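You operate a simulated robot arm through the tools that you are given. There is no shell and no other tool. Be economical: measure what you need, move in short steps, check, and stop when the job is done.

The job below is to be done with a simulated robot arm. You get a single attempt, and the scene is never put back.

JOB
Butt the blue carry handle against the stop and clamp it down.
Fine: fingers clear of the clamp; glue line showing, clamp open again; leave the stop and the other handle. Where these are worked on the way, their far stop is far enough and under half their travel is too little: board clamp.

The check looks at the end state, three seconds after you hand in, the way a careful person would. Anything else that was tipped, shoved, dropped, spilled or broken makes it a failure.

ROBOT AND FRAMES
A 6-joint arm with a two-finger gripper on a trunk, on a base that drives. Base frame: it is fixed to the floor where the robot stands at the start and does not move with it; the origin is under the middle of the robot, x ahead of it, y to its left, z up. Units: m, degrees, N and s.
With the tool pointing down near the work surface it reaches from about 0.16 to 0.62 m from the robot's upright axis, wherever it stands. Its first joint turns from -166.0 to 166.0 degrees. Places, roughly: board clamp [0.5, 0.4, 0.9]; sliding stop [0.6, 0.5, 0.9]; wing nut [0.7, 0.5, 0.9]. Payload 2.45 kg.
The TCP is the grasp point between the finger pads, 0.026 m short of the fingertips. In the tool frame z runs along the fingers and y along their closing line. The gripper opens to 0.096 m. The gripper's body begins 0.069 m behind the TCP.
Orientation is told as [roll, pitch, yaw] about the base's x, y, z axes, in that order, counted from this pose: with the fingers straight down and closing along the base's y, the tool's x points along the base's -x, its y along +y and its z along -z.

CONTROLS
- The arm moves only by the tool jog_arm. Its argument "steps" is text: rows parted by semicolons, each of 7 numbers parted by spaces: the shift along the tool's x, y, z in m, then the turn, a rotation vector about the tool's x, y, z in degrees, then the opening, from 0 (shut) to 1 (fully open). In form: tx ty tz wx wy wz jaw; .... A call has 1 to 8 rows; each row is the pose to reach, as a shift and turn from the pose commanded when the call began, along the tool's axes at that moment. Each row takes 0.2 s and may step no farther than 0.05 m and 8.6 degrees from the row before; otherwise, or with a gripper value out of range, the whole call is refused. Where a pose cannot be reached the arm comes as near as it can. A force on the tool above 80 N (or 10 N above the force at the start of the call, whichever is more), or a blocked arm, ends the call early, and 0.2 s more pass. The fingers move at their own pace and stop on an object; they squeeze with about 33 N. The grip force told is the motor's: it shows also when the fingers shut on nothing. Time passes only in rows, and 0.2 s behind the last, so rows that repeat a pose let the fingers close. It gives the time, the measured TCP pose, the force on the tool (base axes), the opening and the grip force at its end, in the units of the frame above (readings bear some noise), with the torque about the TCP (base axes, N m) and any sound that the robot's microphone picked up, and new pictures: "views" is both (left out), scene, wrist or none.
- Cameras (640 x 400 px; columns grow to the right, rows downward): "scene" is now at [0.0524, 0.188, 1.1387]; the picture's right is [0.17, -0.98, 0.00], its down [-0.37, -0.06, -0.93] and it looks along [0.91, 0.16, -0.37] (base axes); focal length 294 px, centre (320, 200). "wrist" rides on the gripper at [0.082, 0.003, -0.098] in the tool frame; the picture's right is [-0.04, 1.00, 0.00], its down [-0.73, -0.03, -0.68] and it looks along [-0.68, -0.03, 0.73] (tool axes); focal length 256 px, centre (320, 200). There is no depth. A picture from a camera that has moved, and an enlarged one, comes with that camera's place and axes in the base frame and with its lens. The place of the scene camera against the robot may be out by one fixed shift of up to 0.025 m in any direction.
- lift_body(by): slides the trunk up (or, below 0, down) by that many m; the arm and the scene camera ride with it, the base frame stays. It gives what a move gives, with no picture.
- base_move(legs): drives the robot by 1 to 6 legs, each [ahead, turn to the left] in m and degrees, along the robot's own axes; the way and the turn of a leg run together, so that a leg with both is an arc; at most 1.5 m and 180 degrees a leg. The arm and the cameras ride along, it lands a little off, and it stops where it bumps. It gives what a move gives, and a new picture of the scene camera.
- aim_head(pan, tilt): turns the head with the scene camera to pan (to the left, within 155 degrees either way) and tilt (down, from -29 to 69), counted from straight ahead of the robot. It gives what a move gives, and a new picture of the scene camera.
- inspect(camera, box): a new picture of the part [left, top, right, bottom] of that camera's present view, enlarged. The clock stands still meanwhile.
- finish_job(): hands the job in; it is judged then, once.

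Work in short steps. Places have to be worked out from the pictures, the camera data and where the tool is seen: move nearer, look again, correct. Check each grasp and each placing, and mend what went wrong. You have 120 turns and 260 pictures in all, those below and enlarged ones among them. Open the gripper and draw the arm clear of the work before you hand the job in, unless the task says otherwise; then end with one line.

The tools are called by a JSON object that holds its "op" and its "data". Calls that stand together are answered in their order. jog_arm: Moves the arm, as the interface text tells. Its arguments: {"type":"object","properties":{"steps":{"type":"string"},"views":{"type":"string","enum":["both","scene","wrist","none"]}},"required":["steps"]} The other tools are called the same way: lift_body (by) slides the trunk up or down; base_move (legs) drives the base; aim_head (pan, tilt) turns the head that bears the scene camera; inspect (camera, box) takes an enlarged picture of a part of a camera's view; finish_job () hands the job in.

At the start:

```text
t: 0.0
tool_pos: [0.3104, 0.328, 1.0003]
tcp_rot: [-0.1, 0.0, -0.2]
wrist_force: [0.2, 0.3, -0.5]
wrist_torque: [-0.02, 0.03, 0.02]
gripper_width: 0.0958
grasp_force: 0.1
trunk travel left (down, up): [-0.15, 0.0]
robot x, y, heading: [-0.0006, 0.0032, 0.0]
head pan, tilt: [10.0, 21.9]
```

scene: 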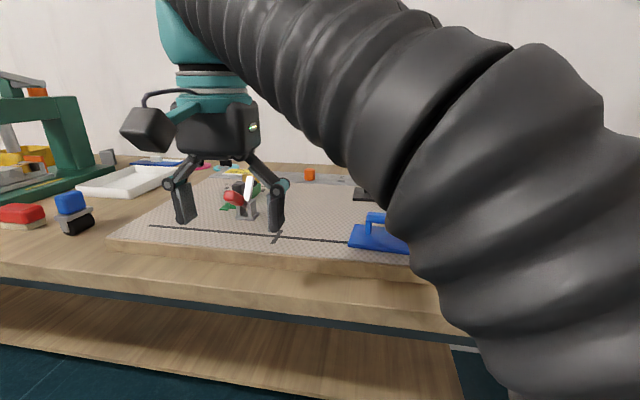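
wrist: 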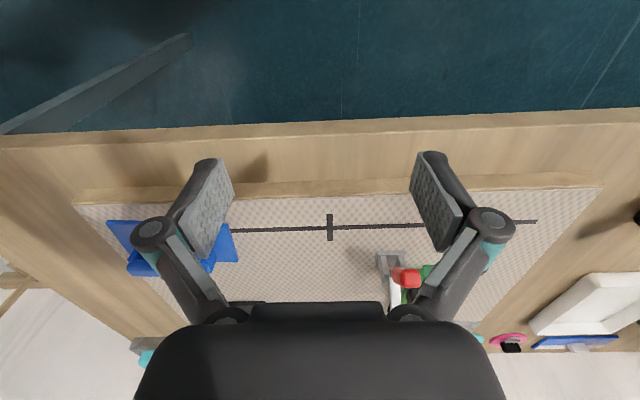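

The arm hides part of the board, so I enlarge both views to see the clamp, the stop and the handles.

{"op": "inspect", "data": {"camera": "scene", "box": [100, 140, 420, 280]}}

{"op": "inspect", "data": {"camera": "wrist", "box": [60, 170, 560, 370]}}

```text
2.00 times, centred on (260, 210) of scene
camera zoom: at [0.0524, 0.188, 1.1387], right [0.17, -0.98, 0.0], down [-0.37, -0.06, -0.93], along [0.91, 0.16, -0.37], focal length 588 px, centre (440, 180)
```

zoom: 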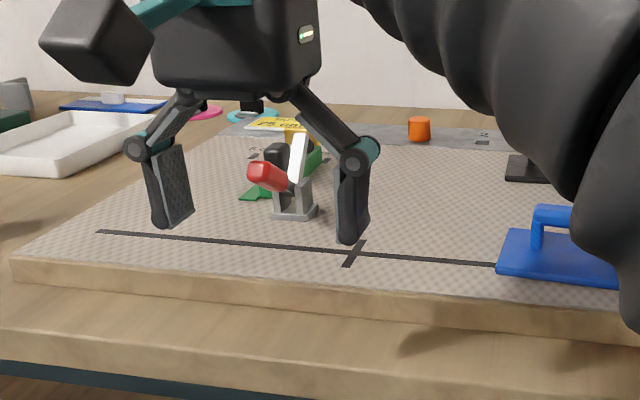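

```text
1.28 times, centred on (310, 270) of wrist
camera zoom: at [0.229, 0.3311, 1.0972], right [0.04, 1.0, 0.0], down [0.73, -0.03, 0.68], along [0.68, -0.03, -0.73], focal length 328 px, centre (333, 110)
```

zoom: 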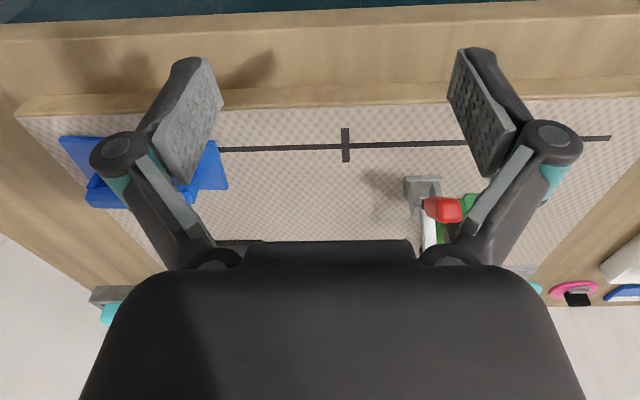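

The clamp stands at the middle of the board, with part of it hidden. I raise the arm and swing it to the right to clear the view.

{"op": "jog_arm", "data": {"steps": "0 0 -0.05 0 0 0 1; 0 -0.04 -0.08 0 0 0 1; 0 -0.085 -0.1 0 0 0 1; 0 -0.13 -0.12 0 0 0 1; 0 -0.18 -0.12 0 0 0 1; 0 -0.23 -0.12 0 0 0 1; 0 -0.28 -0.12 0 0 0 1; 0 -0.33 -0.12 0 0 0 1"}}

```text
t: 1.8
tool_pos: [0.3257, -0.0013, 1.0103]
tcp_rot: [-0.1, -0.9, -0.3]
wrist_force: [0.8, 0.5, 0.6]
wrist_torque: [-0.01, -0.01, -0.02]
gripper_width: 0.0962
grasp_force: 0.1
out of reach, approached as far as the arm can: row 1, 2, 3, 4, 5, 6, 7, 8
trunk travel left (down, up): [-0.15, 0.0]
robot x, y, heading: [-0.0017, -0.0007, -0.1]
head pan, tilt: [10.0, 21.9]
camera scene: at [0.0524, 0.1881, 1.1387], right [0.17, -0.98, 0.0], down [-0.37, -0.06, -0.93], along [0.91, 0.16, -0.37], focal length 294 px, centre (320, 200)
camera wrist: at [0.2436, 0.0016, 1.1076], right [0.04, 1.0, 0.0], down [0.72, -0.03, 0.69], along [0.69, -0.03, -0.72], focal length 256 px, centre (320, 200)
```

scene: 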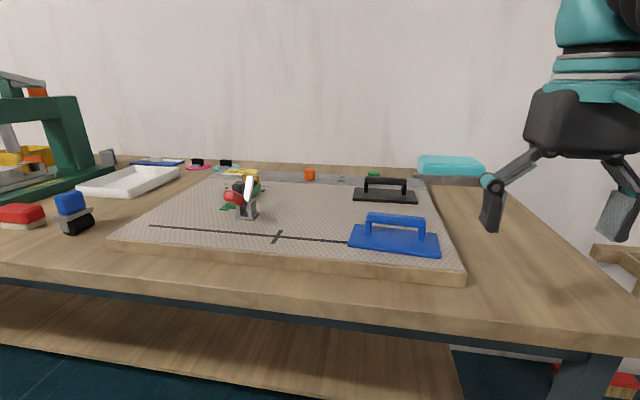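
wrist: 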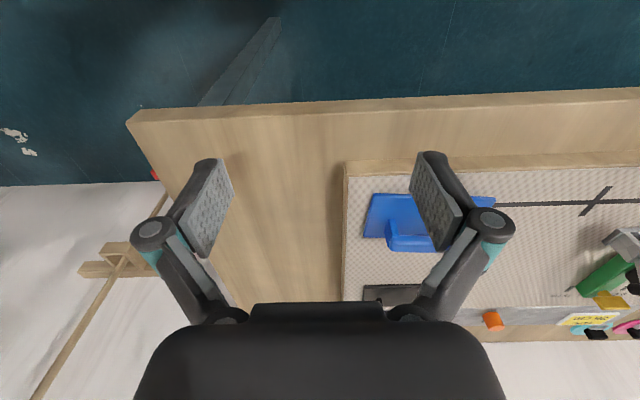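

Now the scene is clear. I enlarge the clamp, the stop and the handles.

{"op": "inspect", "data": {"camera": "scene", "box": [190, 150, 350, 250]}}

{"op": "inspect", "data": {"camera": "scene", "box": [320, 150, 480, 280]}}

{"op": "inspect", "data": {"camera": "scene", "box": [100, 150, 300, 275]}}

{"op": "inspect", "data": {"camera": "wrist", "box": [340, 150, 640, 350]}}

```text
4.00 times, centred on (270, 200) of scene
camera zoom: at [0.0524, 0.1881, 1.1387], right [0.17, -0.98, 0.0], down [-0.37, -0.06, -0.93], along [0.91, 0.16, -0.37], focal length 1176 px, centre (520, 200)
```

zoom: 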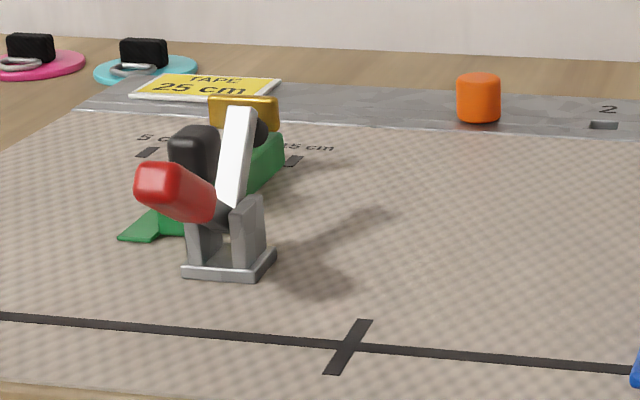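

```text
3.08 times, centred on (400, 215) of scene
camera zoom: at [0.0524, 0.1881, 1.1387], right [0.17, -0.98, 0.0], down [-0.37, -0.06, -0.93], along [0.91, 0.16, -0.37], focal length 905 px, centre (74, 154)
```

zoom: 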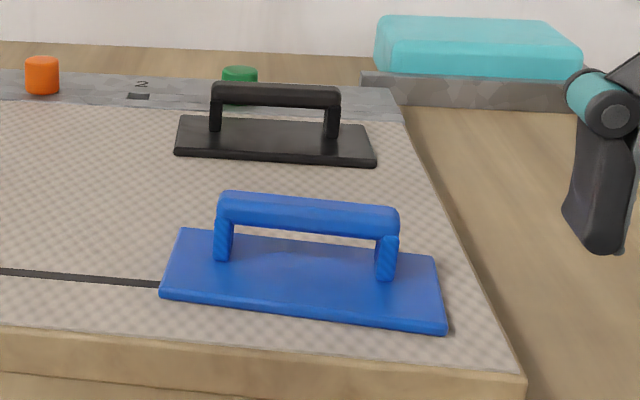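

```text
3.20 times, centred on (200, 212) of scene
camera zoom: at [0.0524, 0.1881, 1.1387], right [0.17, -0.98, 0.0], down [-0.37, -0.06, -0.93], along [0.91, 0.16, -0.37], focal length 941 px, centre (704, 160)
```

zoom: 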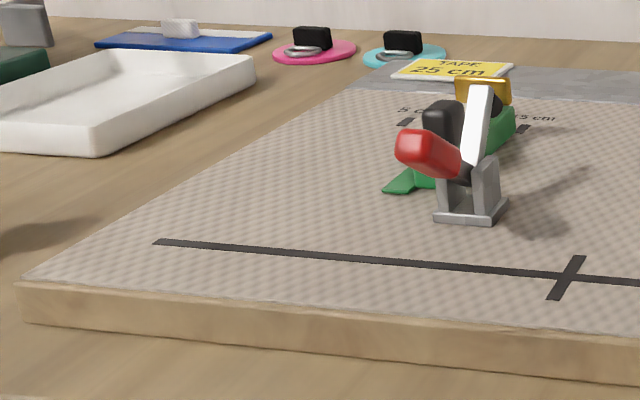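

```text
2.00 times, centred on (490, 250) of wrist
camera zoom: at [0.2436, 0.0016, 1.1076], right [0.04, 1.0, 0.0], down [0.72, -0.03, 0.69], along [0.69, -0.03, -0.72], focal length 512 px, centre (-20, 100)
```

zoom: 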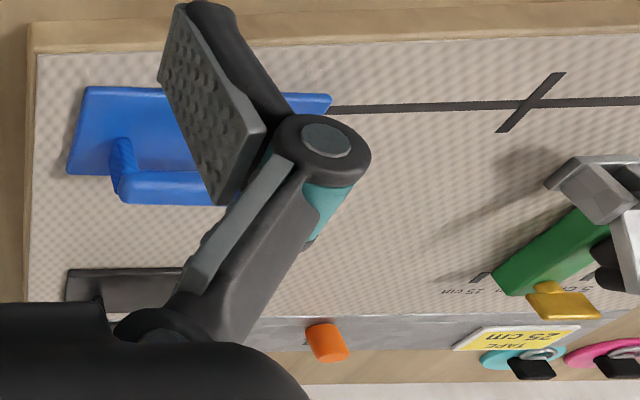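

The glue line runs along y at x≈0.46 and the blue plate covers its right end. The clamp is near (0.53, 0.41) with the green stop behind it. I bring the wrist camera over for a closer look.

{"op": "jog_arm", "data": {"steps": "0 0.05 0 0 0 0 1; 0 0.1 0 0 0 0 1; 0 0.15 0 0 0 0 1; 0 0.2 0 0 0 0 1; 0 0.25 0 0 0 0 1; 0 0.29 0 0 0 0 1; -0.02 0.32 0 0 0 0 1"}}

```text
t: 3.4
tool_pos: [0.3479, 0.3155, 1.001]
tcp_rot: [0.0, -0.2, -0.2]
wrist_force: [-0.9, -1.2, 0.2]
wrist_torque: [0.03, -0.06, -0.01]
gripper_width: 0.096
grasp_force: 0.0
out of reach, approached as far as the arm can: row 6, 7
trunk travel left (down, up): [-0.15, 0.0]
robot x, y, heading: [-0.0027, 0.0008, -0.2]
head pan, tilt: [10.0, 21.9]
camera scene: at [0.0521, 0.1877, 1.1387], right [0.17, -0.98, 0.0], down [-0.37, -0.06, -0.93], along [0.91, 0.16, -0.37], focal length 294 px, centre (320, 200)
camera wrist: at [0.266, 0.3179, 1.0985], right [0.04, 1.0, 0.0], down [0.73, -0.03, 0.68], along [0.68, -0.03, -0.73], focal length 256 px, centre (320, 200)
```

scene: 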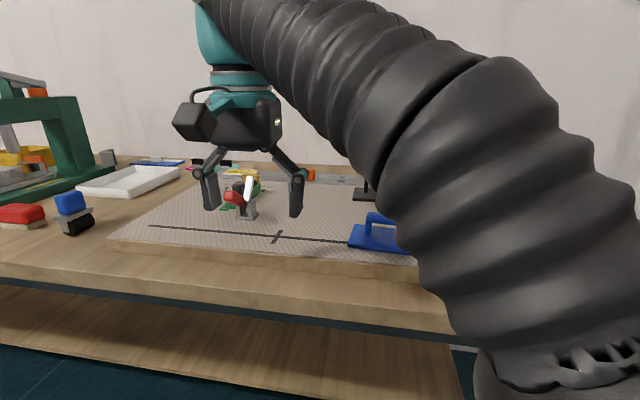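
wrist: 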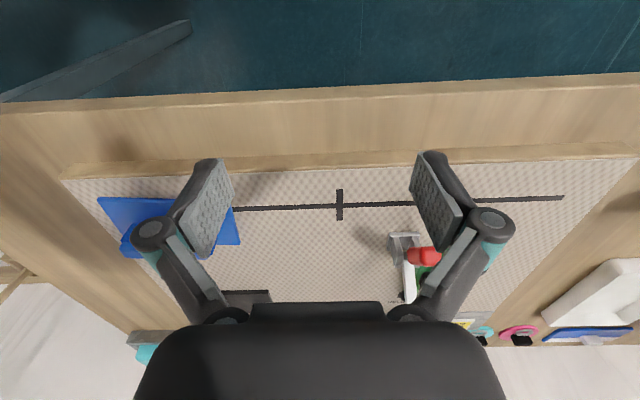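

At this height the far side is out of reach, so I drive the robot left to stand opposite the clamp.

{"op": "base_move", "data": {"legs": [[0, 90], [0.3, 0], [0, -90]]}}

```text
t: 13.1
tool_pos: [0.3486, 0.6131, 1.0004]
tcp_rot: [0.1, -0.2, -0.5]
wrist_force: [0.8, 0.6, 0.2]
wrist_torque: [-0.02, 0.03, 0.04]
gripper_width: 0.0961
grasp_force: 0.0
trunk travel left (down, up): [-0.15, 0.0]
robot x, y, heading: [0.0025, 0.3044, -0.2]
head pan, tilt: [10.0, 21.9]
camera scene: at [0.0528, 0.4874, 1.1387], right [0.17, -0.99, 0.0], down [-0.37, -0.06, -0.93], along [0.91, 0.16, -0.37], focal length 294 px, centre (320, 200)
```

scene: 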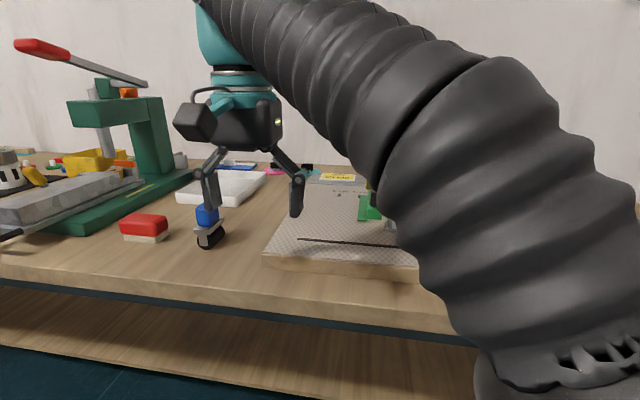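

Now I edge the base 0.1 m towards the table.

{"op": "base_move", "data": {"legs": [[0.1, 0]]}}

{"op": "jog_arm", "data": {"steps": "0 -0.05 0 0 0 0 1; 0 -0.1 0 0 0 0 1; 0 -0.15 0 0 0 0 1; 0.03 -0.18 0 0 0 0 1; 0.06 -0.2 0 0 0 0 1"}}

```text
t: 14.2
tool_pos: [0.4489, 0.6144, 1.0006]
tcp_rot: [0.1, -0.1, -0.3]
wrist_force: [0.2, -0.6, 0.0]
wrist_torque: [0.02, 0.0, -0.01]
gripper_width: 0.0961
grasp_force: 0.0
trunk travel left (down, up): [-0.15, 0.0]
robot x, y, heading: [0.0954, 0.3032, -0.3]
head pan, tilt: [10.0, 21.9]
camera scene: at [0.1522, 0.4872, 1.1387], right [0.17, -0.99, 0.0], down [-0.37, -0.06, -0.93], along [0.91, 0.16, -0.37], focal length 294 px, centre (320, 200)
```

scene: 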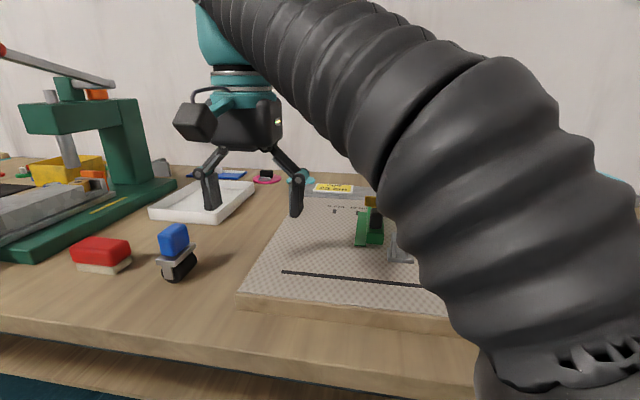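

```text
t: 15.4
tool_pos: [0.3896, 0.4133, 0.9986]
tcp_rot: [0.0, -0.1, -0.2]
wrist_force: [0.4, 0.5, 0.2]
wrist_torque: [-0.03, 0.05, 0.04]
gripper_width: 0.096
grasp_force: 0.1
trunk travel left (down, up): [-0.15, 0.0]
robot x, y, heading: [0.1024, 0.3005, -0.0]
head pan, tilt: [10.0, 21.9]
camera scene: at [0.1526, 0.4873, 1.1386], right [0.17, -0.99, 0.0], down [-0.37, -0.06, -0.93], along [0.91, 0.16, -0.37], focal length 294 px, centre (320, 200)
camera wrist: at [0.308, 0.4166, 1.0968], right [0.04, 1.0, 0.0], down [0.73, -0.03, 0.68], along [0.68, -0.03, -0.73], focal length 256 px, centre (320, 200)
```

scene: 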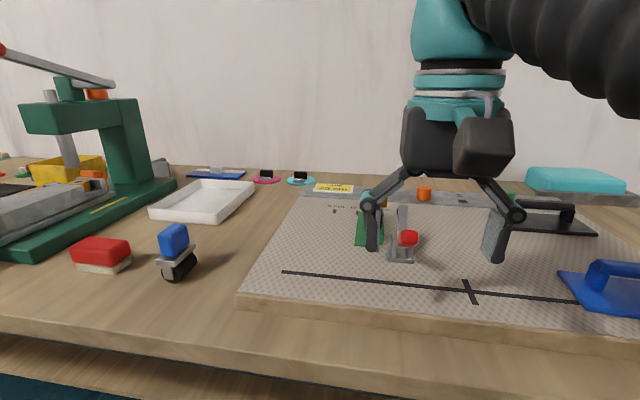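
wrist: 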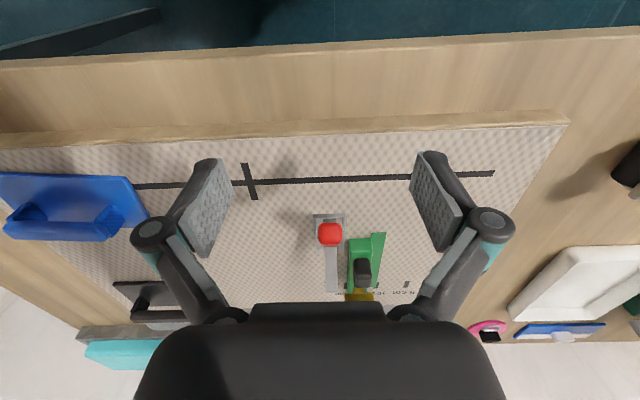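

{"op": "inspect", "data": {"camera": "wrist", "box": [220, 150, 460, 310]}}

{"op": "inspect", "data": {"camera": "scene", "box": [320, 170, 520, 310]}}

```text
2.50 times, centred on (340, 230) of wrist
camera zoom: at [0.308, 0.4166, 1.0968], right [0.04, 1.0, 0.0], down [0.73, -0.03, 0.68], along [0.68, -0.03, -0.73], focal length 640 px, centre (270, 125)
```

zoom: 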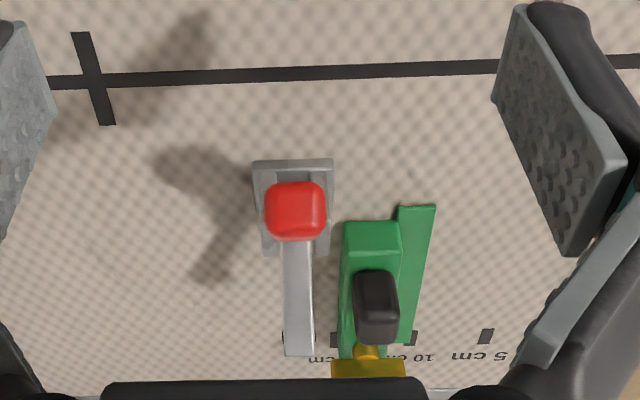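

```text
2.86 times, centred on (420, 240) of scene
camera zoom: at [0.1526, 0.4873, 1.1386], right [0.17, -0.99, 0.0], down [-0.37, -0.06, -0.93], along [0.91, 0.16, -0.37], focal length 840 px, centre (34, 86)
```

zoom: 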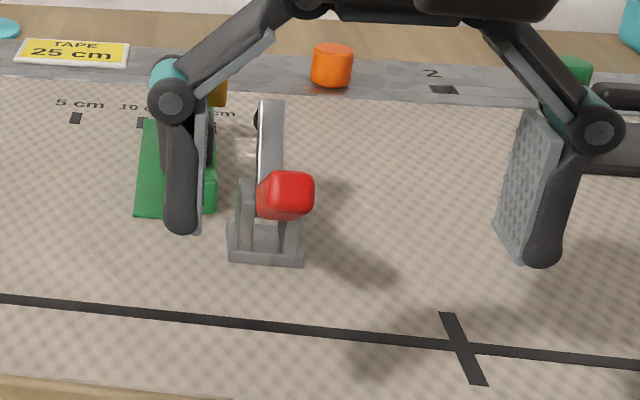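

The clamp's base is at about (0.54–0.6, 0.42) and the stop's right face is near y≈0.44. I need a side view, so I move right and yaw the tool so the wrist camera looks along +y.

{"op": "jog_arm", "data": {"steps": "-0.01 -0.03 0 0 0 -8 1; -0.02 -0.06 0 0 0 -16 1; -0.04 -0.09 0 0 0 -24 1; -0.06 -0.12 0 0 0 -32 1; -0.08 -0.14 0 0 0 -40 1; -0.1 -0.16 0 0 0 -48 1; -0.12 -0.17 0 0 0 -56 1; -0.14 -0.18 0 0 0 -64 1", "views": "none"}}

{"op": "jog_arm", "data": {"steps": "0 0 0 0 0 -8.5 1; 0 0 0 0 0 -17 1; 0 0 0 0 0 -25.5 1"}}

```text
t: 17.2
tool_pos: [0.5259, 0.2305, 1.0013]
tcp_rot: [-0.1, -0.1, 63.8]
wrist_force: [0.1, 0.8, 0.2]
wrist_torque: [-0.04, 0.01, 0.03]
gripper_width: 0.0958
grasp_force: 0.0
trunk travel left (down, up): [-0.15, 0.0]
robot x, y, heading: [0.0996, 0.3051, -0.2]
head pan, tilt: [10.0, 21.9]
```

```text
t: 18.0
tool_pos: [0.5257, 0.2329, 0.9998]
tcp_rot: [-0.1, -0.1, 89.2]
wrist_force: [-0.2, 0.5, 0.0]
wrist_torque: [-0.03, 0.01, -0.05]
gripper_width: 0.0962
grasp_force: 0.0
trunk travel left (down, up): [-0.15, 0.0]
robot x, y, heading: [0.1011, 0.3009, -0.1]
head pan, tilt: [10.0, 21.9]
camera scene: at [0.1522, 0.487, 1.1387], right [0.17, -0.99, 0.0], down [-0.37, -0.06, -0.93], along [0.91, 0.16, -0.37], focal length 294 px, centre (320, 200)
camera wrist: at [0.5222, 0.1501, 1.0979], right [-1.0, 0.05, 0.0], down [0.04, 0.73, 0.68], along [0.04, 0.68, -0.73], focal length 256 px, centre (320, 200)
```

scene: 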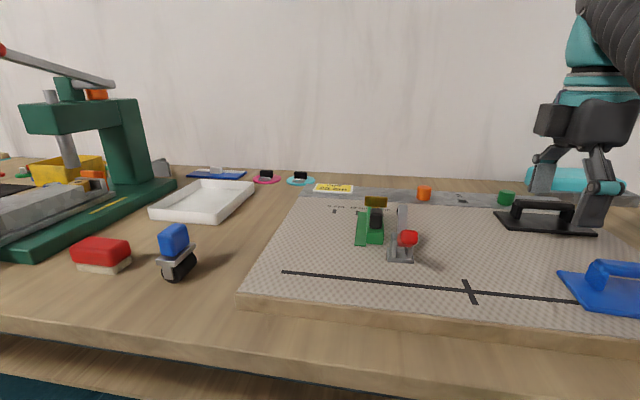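
wrist: 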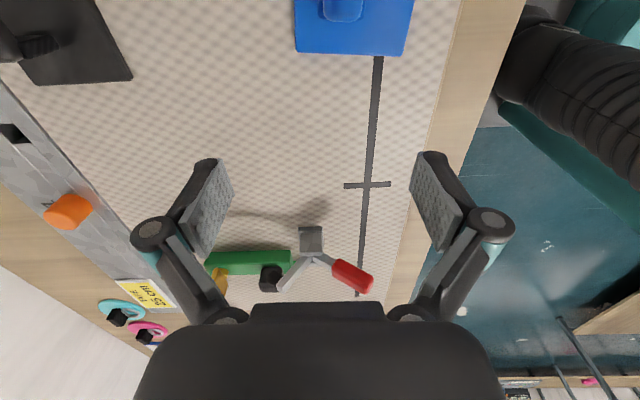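

{"op": "inspect", "data": {"camera": "wrist", "box": [190, 200, 410, 310]}}

{"op": "inspect", "data": {"camera": "scene", "box": [320, 170, 480, 280]}}

```text
2.91 times, centred on (300, 255) of wrist
camera zoom: at [0.5222, 0.1501, 1.0979], right [-1.0, 0.05, 0.0], down [0.04, 0.73, 0.68], along [0.04, 0.68, -0.73], focal length 745 px, centre (378, 40)
```

zoom: 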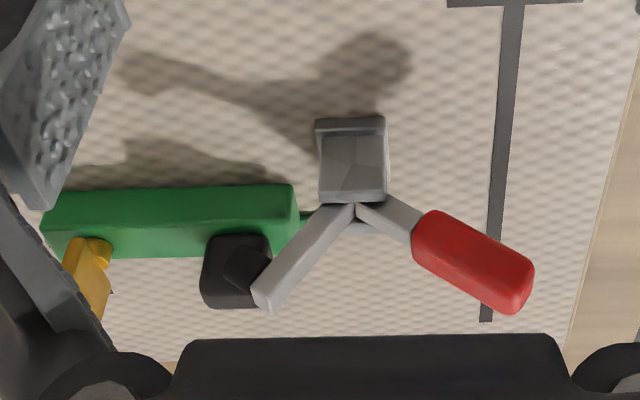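

```text
3.64 times, centred on (400, 225) of scene
camera zoom: at [0.1522, 0.487, 1.1387], right [0.17, -0.99, 0.0], down [-0.37, -0.06, -0.93], along [0.91, 0.16, -0.37], focal length 1069 px, centre (29, 109)
```

zoom: 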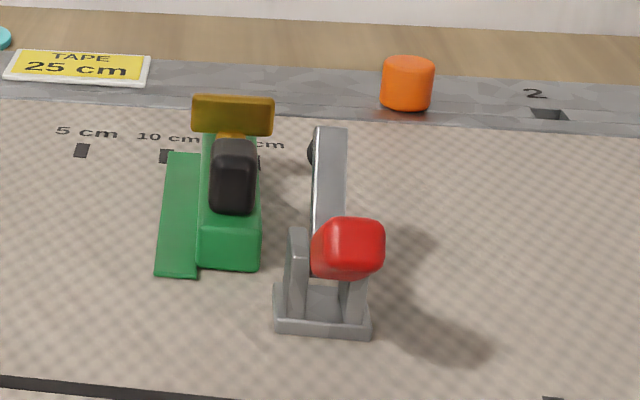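

From the side: the clamp pivots at about (0.549, 0.418, 0.91) with its bar up and +x. The red lever points −x, and the stop's face is at y≈0.445 for x 0.58–0.70. The blue plate spans roughly x 0.46–0.54 with its left end at y≈0.20, so I move over it.

{"op": "jog_arm", "data": {"steps": "0.04 0.01 0 0 0 0 1; 0.08 0.02 0 0 0 0 1; 0.11 0.025 0 0 0 0 1"}}

```text
t: 18.8
tool_pos: [0.5, 0.1227, 1.0004]
tcp_rot: [-0.2, -0.1, 89.2]
wrist_force: [0.6, 0.9, 0.5]
wrist_torque: [-0.02, -0.01, 0.01]
gripper_width: 0.0959
grasp_force: 0.0
trunk travel left (down, up): [-0.15, 0.0]
robot x, y, heading: [0.096, 0.3012, -0.1]
head pan, tilt: [10.0, 21.9]
camera scene: at [0.1522, 0.4872, 1.1387], right [0.17, -0.99, 0.0], down [-0.37, -0.06, -0.93], along [0.91, 0.16, -0.37], focal length 294 px, centre (320, 200)
camera wrist: at [0.4955, 0.0404, 1.0979], right [-1.0, 0.05, 0.0], down [0.04, 0.73, 0.68], along [0.04, 0.68, -0.73], focal length 256 px, centre (320, 200)
```

scene: 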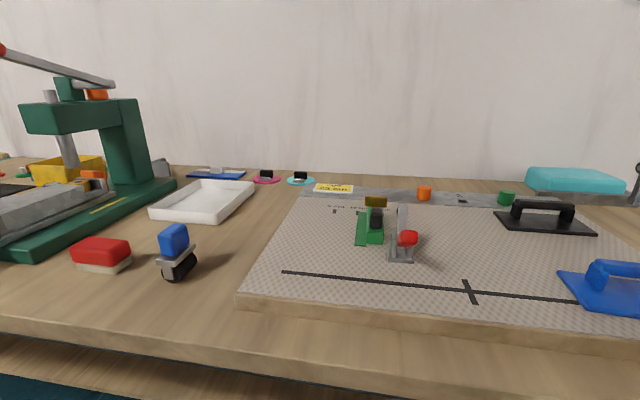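
wrist: 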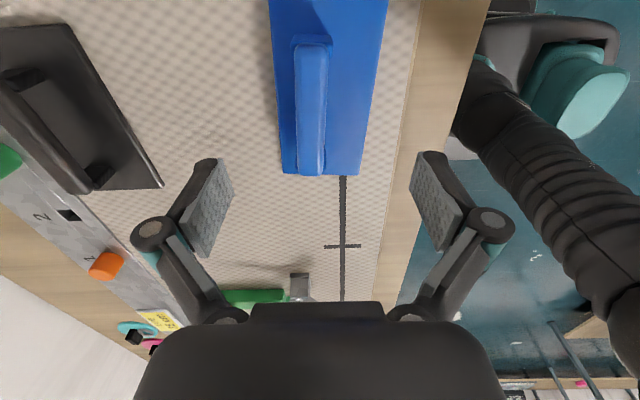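

The blue plate is yawed about −5°: its left end is at y≈0.20 and the grip bar centre is near (0.506, 0.122). I align yaw, half close the fingers and come down part way.

{"op": "jog_arm", "data": {"steps": "0 -0.005 0.02 0 0 5 0.7; 0 -0.005 0.05 0 0 5 0.6"}}

{"op": "inspect", "data": {"camera": "wrist", "box": [200, 60, 440, 260]}}

```text
t: 19.4
tool_pos: [0.5043, 0.1223, 0.9511]
tcp_rot: [-0.1, -0.1, 84.2]
wrist_force: [0.0, -0.4, -0.6]
wrist_torque: [0.03, 0.01, -0.05]
gripper_width: 0.0579
grasp_force: 0.0
trunk travel left (down, up): [-0.15, 0.0]
robot x, y, heading: [0.0966, 0.2988, -0.1]
head pan, tilt: [10.0, 21.9]
camera scene: at [0.1522, 0.487, 1.1387], right [0.17, -0.99, 0.0], down [-0.37, -0.06, -0.93], along [0.91, 0.16, -0.37], focal length 294 px, centre (320, 200)
camera wrist: at [0.4924, 0.0412, 1.0489], right [-0.99, 0.14, 0.0], down [0.1, 0.73, 0.68], along [0.1, 0.67, -0.73], focal length 256 px, centre (320, 200)
```

scene: 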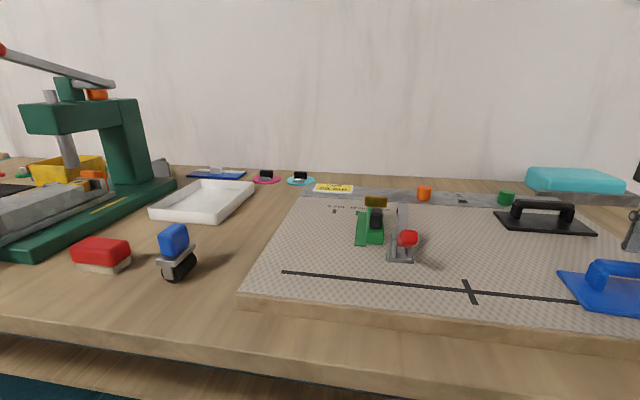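
wrist: 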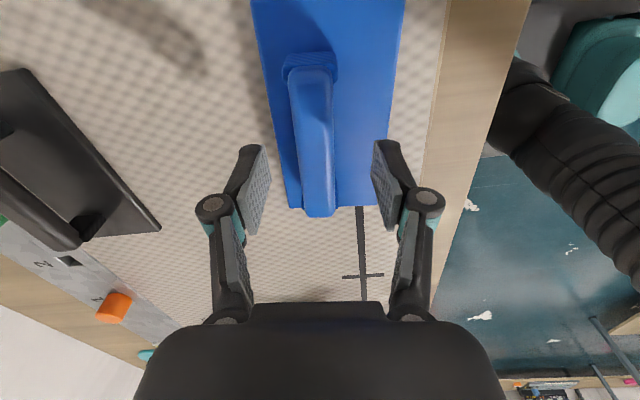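

```text
2.00 times, centred on (320, 160) of wrist
camera zoom: at [0.4924, 0.0412, 1.0489], right [-0.99, 0.14, 0.0], down [0.1, 0.73, 0.68], along [0.1, 0.67, -0.73], focal length 512 px, centre (320, 280)
```

zoom: 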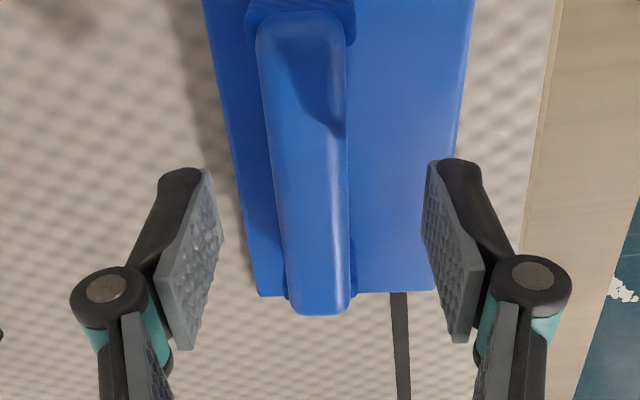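

The grip is now aligned and centred between the fingers. I lower farther, to where the tips stay above the plate.

{"op": "jog_arm", "data": {"steps": "0 0 0.025 0 0 0 0.6", "views": "wrist"}}

{"op": "inspect", "data": {"camera": "wrist", "box": [200, 80, 440, 260]}}

```text
t: 19.8
tool_pos: [0.5034, 0.1238, 0.9264]
tcp_rot: [-0.2, -0.1, 84.1]
wrist_force: [0.8, 0.0, -0.1]
wrist_torque: [0.0, 0.02, 0.04]
gripper_width: 0.0575
grasp_force: 0.1
trunk travel left (down, up): [-0.15, 0.0]
robot x, y, heading: [0.0981, 0.3022, -0.0]
head pan, tilt: [10.0, 21.9]
camera wrist: at [0.4922, 0.0416, 1.024], right [-0.99, 0.14, 0.0], down [0.1, 0.73, 0.68], along [0.1, 0.67, -0.73], focal length 256 px, centre (320, 200)
```

wrist: 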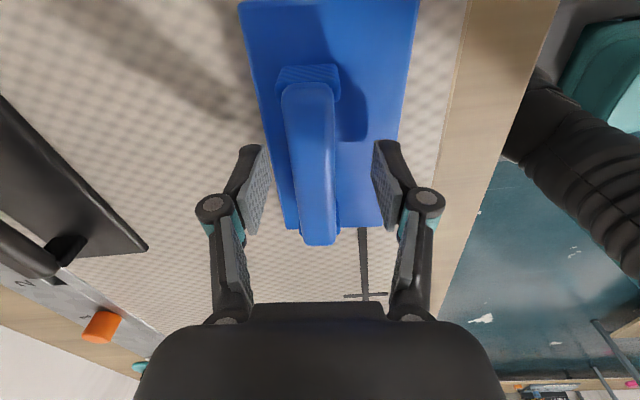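

```text
2.22 times, centred on (320, 170) of wrist
camera zoom: at [0.4922, 0.0416, 1.024], right [-0.99, 0.14, 0.0], down [0.1, 0.73, 0.68], along [0.1, 0.67, -0.73], focal length 569 px, centre (320, 267)
```

zoom: 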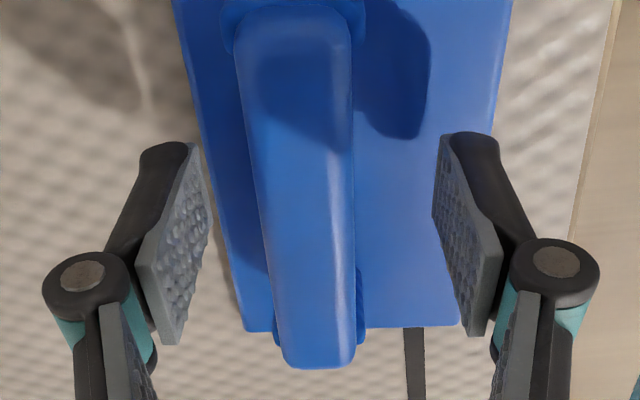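

The bar's top is near z≈0.922 by symmetry. I go down 5 mm more and close on it.

{"op": "jog_arm", "data": {"steps": "0 0 0.006 0 0 0 0.6; 0 0 0.006 0 0 0 0.3; 0 0 0.006 0 0 0 0; 0 0 0.006 0 0 0 0; 0 0 0.006 0 0 0 0", "views": "wrist"}}

```text
t: 21.0
tool_pos: [0.5042, 0.1247, 0.9207]
tcp_rot: [-0.1, -0.1, 84.2]
wrist_force: [-0.1, -0.3, 0.7]
wrist_torque: [-0.06, 0.03, 0.03]
gripper_width: 0.0205
grasp_force: 32.8
trunk travel left (down, up): [-0.15, 0.0]
robot x, y, heading: [0.1017, 0.3022, 0.0]
head pan, tilt: [10.0, 21.9]
camera wrist: at [0.4927, 0.0417, 1.0175], right [-0.99, 0.14, 0.0], down [0.1, 0.73, 0.68], along [0.1, 0.67, -0.73], focal length 256 px, centre (320, 200)
```

wrist: 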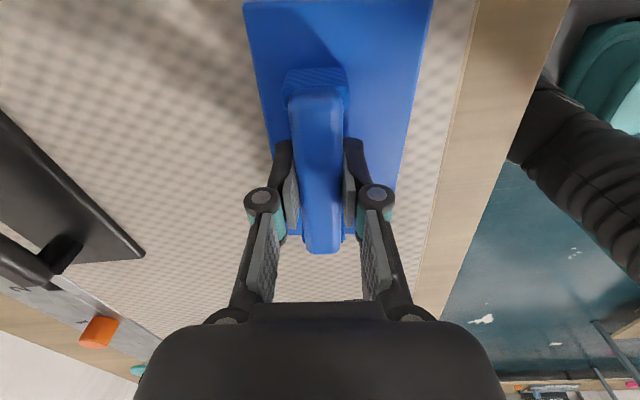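

Gripped at 20.5 mm. I lift 3 cm, straighten the yaw and carry it left along y, staying short of the clamp.

{"op": "jog_arm", "data": {"steps": "0 0 -0.015 0 0 0 0; 0 0 -0.03 0 0 0 0; -0.045 0.0046 -0.03 0 0 -3 0; -0.09 0.0092 -0.03 0 0 -5.8 0; -0.135 0.0138 -0.03 0 0 -5.8 0; -0.185 0.019 -0.03 0 0 -5.8 0"}}

```text
refused: row 6 steps farther than a row can; nothing moved
```

Row 6 was just over the step limit, so I shorten it.

{"op": "jog_arm", "data": {"steps": "0 0 -0.015 0 0 0 0; 0 0 -0.03 0 0 0 0; -0.045 0.0046 -0.03 0 0 -3 0; -0.09 0.0092 -0.03 0 0 -5.8 0; -0.135 0.0138 -0.03 0 0 -5.8 0; -0.183 0.0187 -0.03 0 0 -5.8 0"}}

```text
t: 22.4
tool_pos: [0.5037, 0.3069, 0.9502]
tcp_rot: [-0.3, 0.0, 90.0]
wrist_force: [0.0, -0.8, -0.8]
wrist_torque: [0.03, -0.02, 0.0]
gripper_width: 0.02
grasp_force: 32.7
trunk travel left (down, up): [-0.15, 0.0]
robot x, y, heading: [0.0967, 0.3025, -0.2]
head pan, tilt: [10.0, 21.9]
camera scene: at [0.1522, 0.4868, 1.1387], right [0.17, -0.99, 0.0], down [-0.37, -0.06, -0.93], along [0.91, 0.16, -0.37], focal length 294 px, centre (320, 200)
camera wrist: at [0.5008, 0.2253, 1.0459], right [-1.0, 0.04, 0.0], down [0.03, 0.73, 0.68], along [0.03, 0.68, -0.73], focal length 256 px, centre (320, 200)
```

scene: 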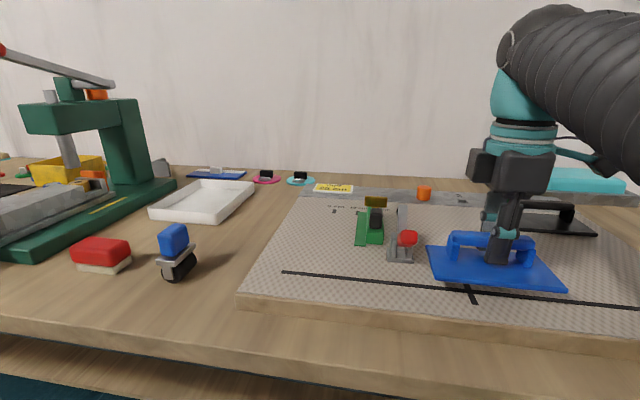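
wrist: 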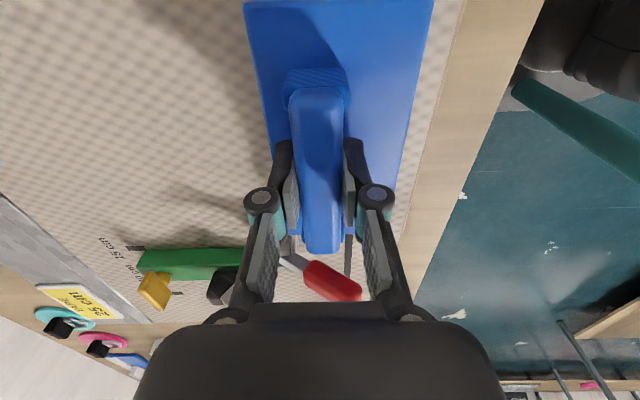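

The plate is held level. I move it +x to about x=0.617, still short of the clamp in y.

{"op": "jog_arm", "data": {"steps": "0 -0.04 0 0 0 0 0; 0 -0.08 0 0 0 0 0; 0 -0.114 0 0 0 0 0"}}

{"op": "inspect", "data": {"camera": "scene", "box": [330, 160, 570, 310]}}

{"op": "inspect", "data": {"camera": "wrist", "box": [100, 150, 500, 320]}}

```text
t: 23.2
tool_pos: [0.6169, 0.3081, 0.9491]
tcp_rot: [-0.2, -0.1, 90.0]
wrist_force: [-0.2, -0.2, -0.6]
wrist_torque: [-0.01, -0.06, 0.01]
gripper_width: 0.0205
grasp_force: 33.0
trunk travel left (down, up): [-0.15, 0.0]
robot x, y, heading: [0.1008, 0.2983, -0.0]
head pan, tilt: [10.0, 21.9]
camera scene: at [0.1518, 0.487, 1.1387], right [0.17, -0.99, 0.0], down [-0.37, -0.06, -0.93], along [0.91, 0.16, -0.37], focal length 294 px, centre (320, 200)
camera wrist: at [0.6139, 0.2255, 1.0466], right [-1.0, 0.04, 0.0], down [0.03, 0.73, 0.68], along [0.03, 0.68, -0.73], focal length 256 px, centre (320, 200)
```

scene: 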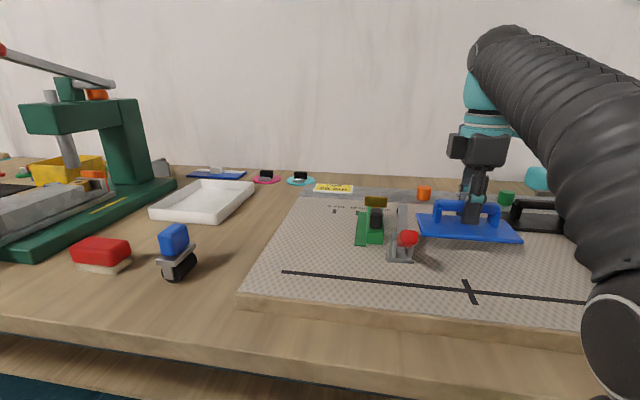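
wrist: 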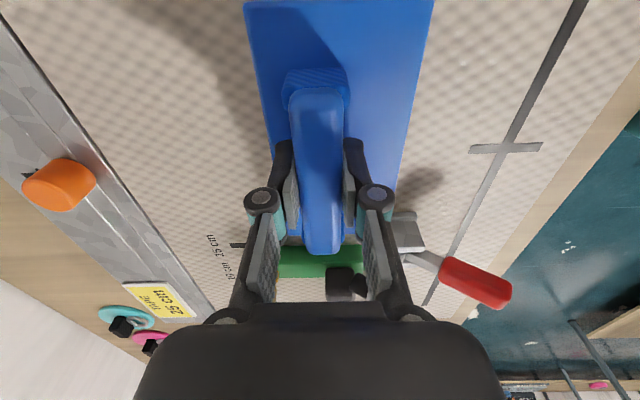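

```text
2.67 times, centred on (450, 235) of scene
camera zoom: at [0.1518, 0.487, 1.1387], right [0.17, -0.99, 0.0], down [-0.37, -0.06, -0.93], along [0.91, 0.16, -0.37], focal length 784 px, centre (-27, 107)
```

zoom: 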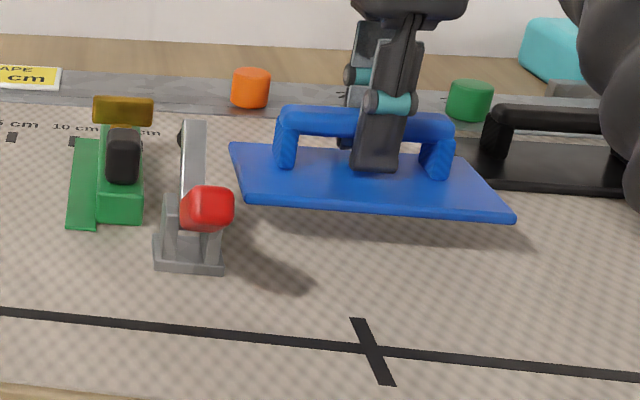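

```text
1.60 times, centred on (300, 235) of wrist
camera zoom: at [0.6139, 0.2255, 1.0466], right [-1.0, 0.04, 0.0], down [0.03, 0.73, 0.68], along [0.03, 0.68, -0.73], focal length 410 px, centre (352, 144)
```

zoom: 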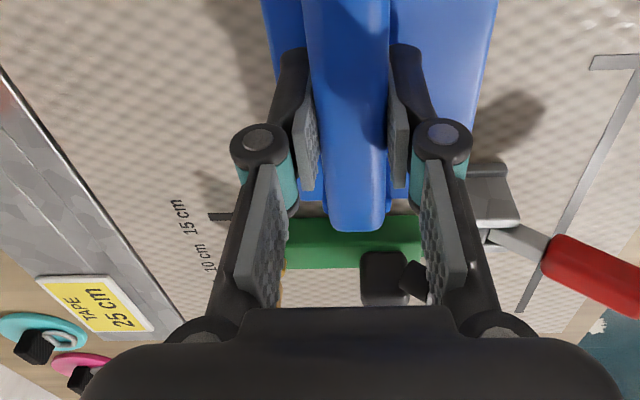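

The plate front edge seems to sit about 0.05 m on the −x side of the grip, so I shift +8 mm in x to clear the clamp's base. Then I lower to just above the board.

{"op": "jog_arm", "data": {"steps": "0 -0.008 0 0 0 0 0; 0 -0.008 0.015 0 0 0 0; 0 -0.008 0.025 0 0 0 0; 0 -0.008 0.025 0 0 0 0", "views": "wrist"}}

{"op": "inspect", "data": {"camera": "wrist", "box": [220, 170, 500, 310]}}

{"op": "inspect", "data": {"camera": "scene", "box": [330, 160, 570, 310]}}

```text
t: 24.2
tool_pos: [0.6271, 0.3083, 0.9255]
tcp_rot: [-0.1, -0.2, 90.0]
wrist_force: [0.0, -0.3, -0.8]
wrist_torque: [0.0, 0.01, 0.0]
gripper_width: 0.0204
grasp_force: 33.1
trunk travel left (down, up): [-0.15, 0.0]
robot x, y, heading: [0.1003, 0.3011, -0.1]
head pan, tilt: [10.0, 21.9]
camera wrist: at [0.6233, 0.2258, 1.0222], right [-1.0, 0.04, 0.0], down [0.03, 0.73, 0.68], along [0.03, 0.68, -0.73], focal length 256 px, centre (320, 200)
```

wrist: 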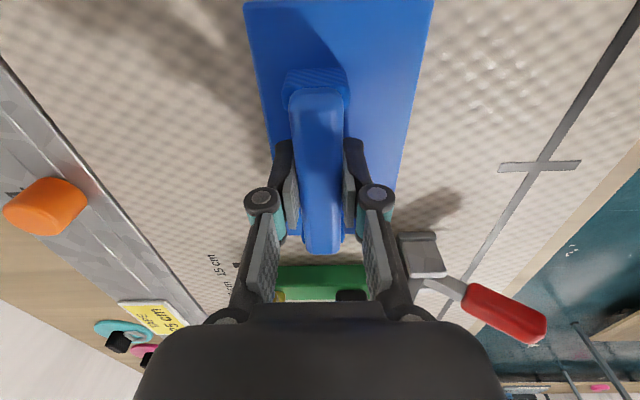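

```text
2.29 times, centred on (360, 240) of wrist
camera zoom: at [0.6233, 0.2258, 1.0222], right [-1.0, 0.04, 0.0], down [0.03, 0.73, 0.68], along [0.03, 0.68, -0.73], focal length 585 px, centre (229, 109)
```

zoom: 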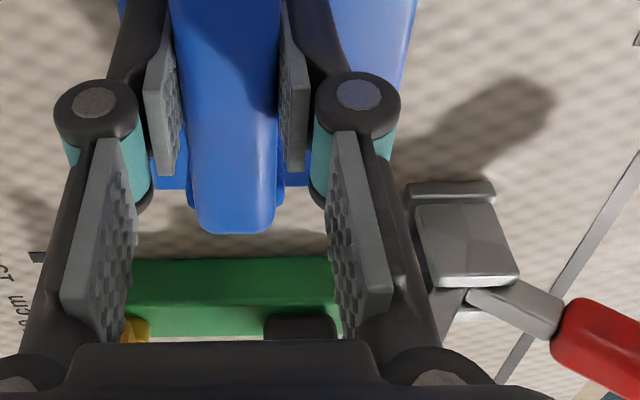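

```text
2.67 times, centred on (450, 235) of scene
camera zoom: at [0.1523, 0.487, 1.1387], right [0.17, -0.99, 0.0], down [-0.37, -0.06, -0.93], along [0.91, 0.16, -0.37], focal length 784 px, centre (-27, 107)
```

zoom: 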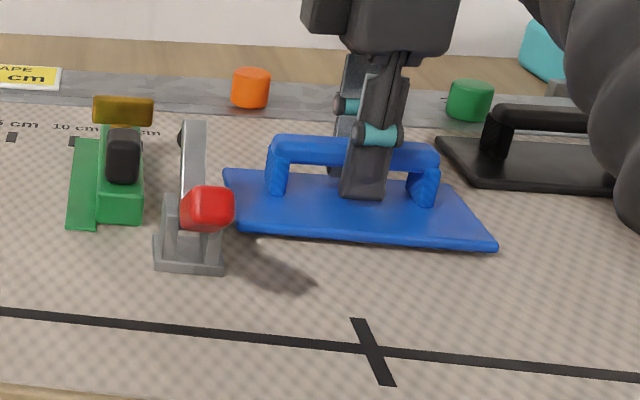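

Measured: plate front edge x≈0.58 (clamp base back edge 0.564), plate end at y≈0.385, pad expected at x≈0.597. I slide +y by 45 mm, then set it down.

{"op": "jog_arm", "data": {"steps": "-0.02 0 0 0 0 0 0; -0.045 0 0 0 0 0 0; -0.045 0 0.004 0 0 0 0; -0.045 0 0.004 0 0 0 0", "views": "wrist"}}

{"op": "inspect", "data": {"camera": "scene", "box": [330, 160, 530, 290]}}

{"op": "inspect", "data": {"camera": "wrist", "box": [220, 170, 500, 310]}}

```text
t: 25.2
tool_pos: [0.6273, 0.3536, 0.9194]
tcp_rot: [-0.2, -0.2, 90.0]
wrist_force: [1.0, 0.0, -1.0]
wrist_torque: [0.06, 0.0, -0.04]
gripper_width: 0.0203
grasp_force: 33.4
trunk travel left (down, up): [-0.15, 0.0]
robot x, y, heading: [0.0995, 0.3026, -0.0]
head pan, tilt: [10.0, 21.9]
camera wrist: at [0.6234, 0.2707, 1.0175], right [-1.0, 0.04, 0.0], down [0.03, 0.73, 0.68], along [0.03, 0.68, -0.73], focal length 256 px, centre (320, 200)
```

wrist: 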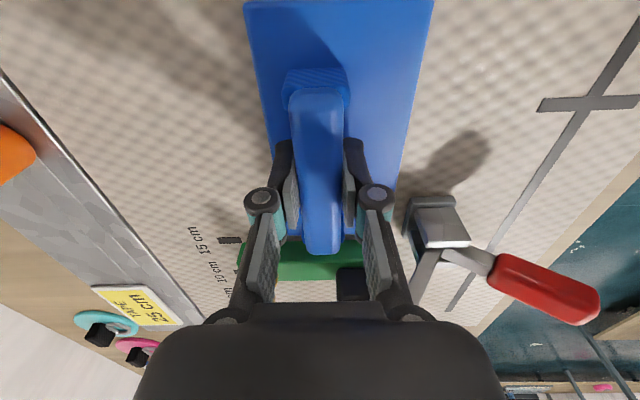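

```text
3.08 times, centred on (430, 225) of scene
camera zoom: at [0.1522, 0.4871, 1.1387], right [0.17, -0.99, 0.0], down [-0.37, -0.06, -0.93], along [0.91, 0.16, -0.37], focal length 905 px, centre (-18, 123)
```

zoom: 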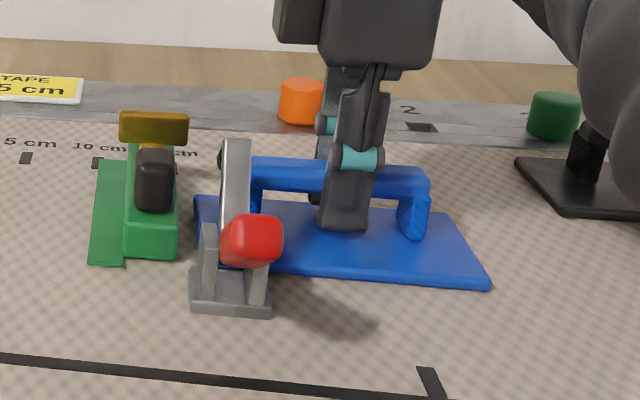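

```text
2.29 times, centred on (360, 240) of wrist
camera zoom: at [0.6234, 0.2707, 1.0175], right [-1.0, 0.04, 0.0], down [0.03, 0.73, 0.68], along [0.03, 0.68, -0.73], focal length 585 px, centre (229, 109)
```

zoom: 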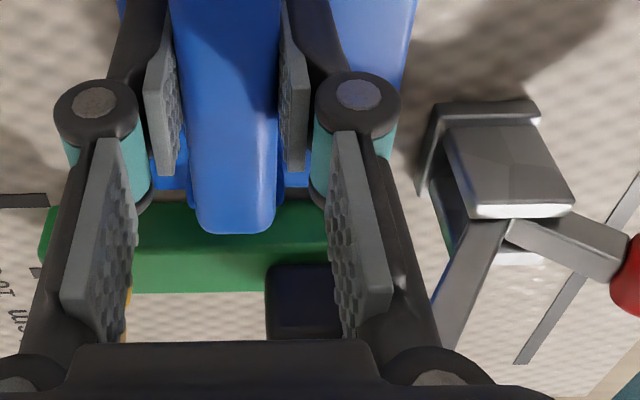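

The plate is on the board with about 15 mm left to the stop. I creep in while watching the force.

{"op": "jog_arm", "data": {"steps": "-0.004 0 0 0 0 0 0; -0.008 0 0 0 0 0 0; -0.011 0 0 0 0 0 0", "views": "none"}}

{"op": "inspect", "data": {"camera": "wrist", "box": [240, 190, 400, 310]}}

```text
t: 26.0
tool_pos: [0.6269, 0.3644, 0.92]
tcp_rot: [-0.2, 0.0, 90.0]
wrist_force: [0.7, -0.4, -0.8]
wrist_torque: [0.02, 0.0, 0.02]
gripper_width: 0.0202
grasp_force: 33.2
trunk travel left (down, up): [-0.15, 0.0]
robot x, y, heading: [0.0991, 0.3003, -0.3]
head pan, tilt: [10.0, 21.9]
```

```text
3.33 times, centred on (320, 250) of wrist
camera zoom: at [0.6239, 0.2811, 1.0175], right [-1.0, 0.04, 0.0], down [0.03, 0.73, 0.68], along [0.03, 0.68, -0.73], focal length 853 px, centre (320, 33)
```

zoom: 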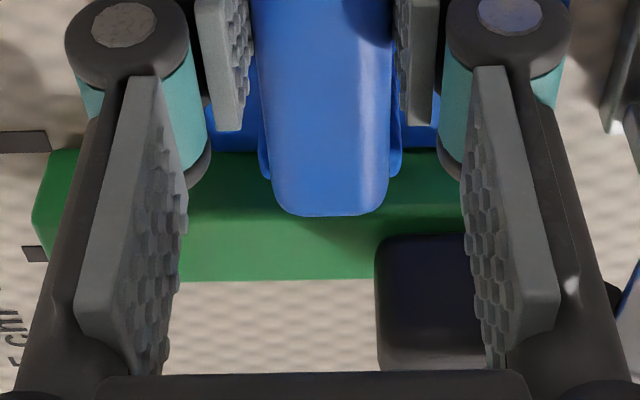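

Nearly touching. I creep on in 1.5 mm steps.

{"op": "jog_arm", "data": {"steps": "-0.0015 0 0 0 0 0 0; -0.003 0 0 0 0 0 0", "views": "none"}}

{"op": "inspect", "data": {"camera": "wrist", "box": [240, 190, 400, 310]}}

```text
t: 26.6
tool_pos: [0.627, 0.365, 0.9198]
tcp_rot: [-0.1, -0.1, 89.9]
wrist_force: [-1.8, -3.7, -2.2]
wrist_torque: [-0.21, 0.01, 0.31]
gripper_width: 0.0201
grasp_force: 33.2
trunk travel left (down, up): [-0.15, 0.0]
robot x, y, heading: [0.1014, 0.2996, 0.1]
head pan, tilt: [10.0, 21.9]
```

```text
3.33 times, centred on (320, 250) of wrist
camera zoom: at [0.6242, 0.2833, 1.0178], right [-1.0, 0.04, 0.0], down [0.03, 0.73, 0.68], along [0.03, 0.68, -0.73], focal length 853 px, centre (320, 33)
```

zoom: 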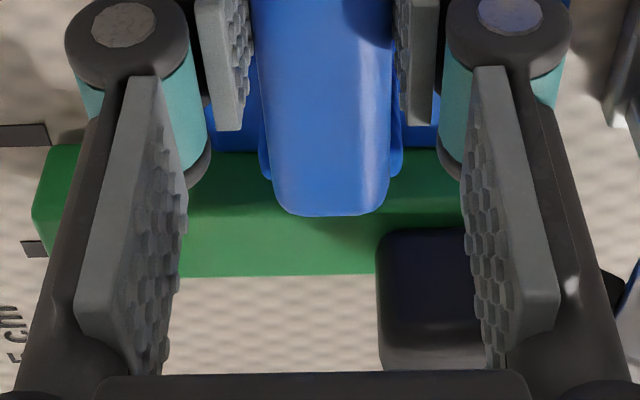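

Contact (−3.7 N in y), but the torque says the front corner is touching first. I yaw +1° to square the plate to the stop.

{"op": "jog_arm", "data": {"steps": "0.0005 0 0 0 0 -1 0; -0.0005 0 0 0 0 -1 0", "views": "none"}}

```text
t: 27.2
tool_pos: [0.6278, 0.3665, 0.9201]
tcp_rot: [-0.2, -0.1, 91.1]
wrist_force: [1.5, -4.4, -2.4]
wrist_torque: [-0.23, -0.01, -0.29]
gripper_width: 0.0201
grasp_force: 32.4
trunk travel left (down, up): [-0.15, 0.0]
robot x, y, heading: [0.1016, 0.3, -0.0]
head pan, tilt: [10.0, 21.9]
```

Now the rear corner bears, so I turn back half a degree.

{"op": "jog_arm", "data": {"steps": "0 0 0 0 0 0.5 0; -0.0005 0 0 0 0 0.5 0", "views": "none"}}

```text
t: 27.8
tool_pos: [0.627, 0.3679, 0.9207]
tcp_rot: [-0.2, -0.1, 90.5]
wrist_force: [-1.0, -2.4, -1.3]
wrist_torque: [-0.14, 0.07, 0.04]
gripper_width: 0.0203
grasp_force: 32.6
trunk travel left (down, up): [-0.15, 0.0]
robot x, y, heading: [0.0995, 0.3036, 0.3]
head pan, tilt: [10.0, 21.9]
```

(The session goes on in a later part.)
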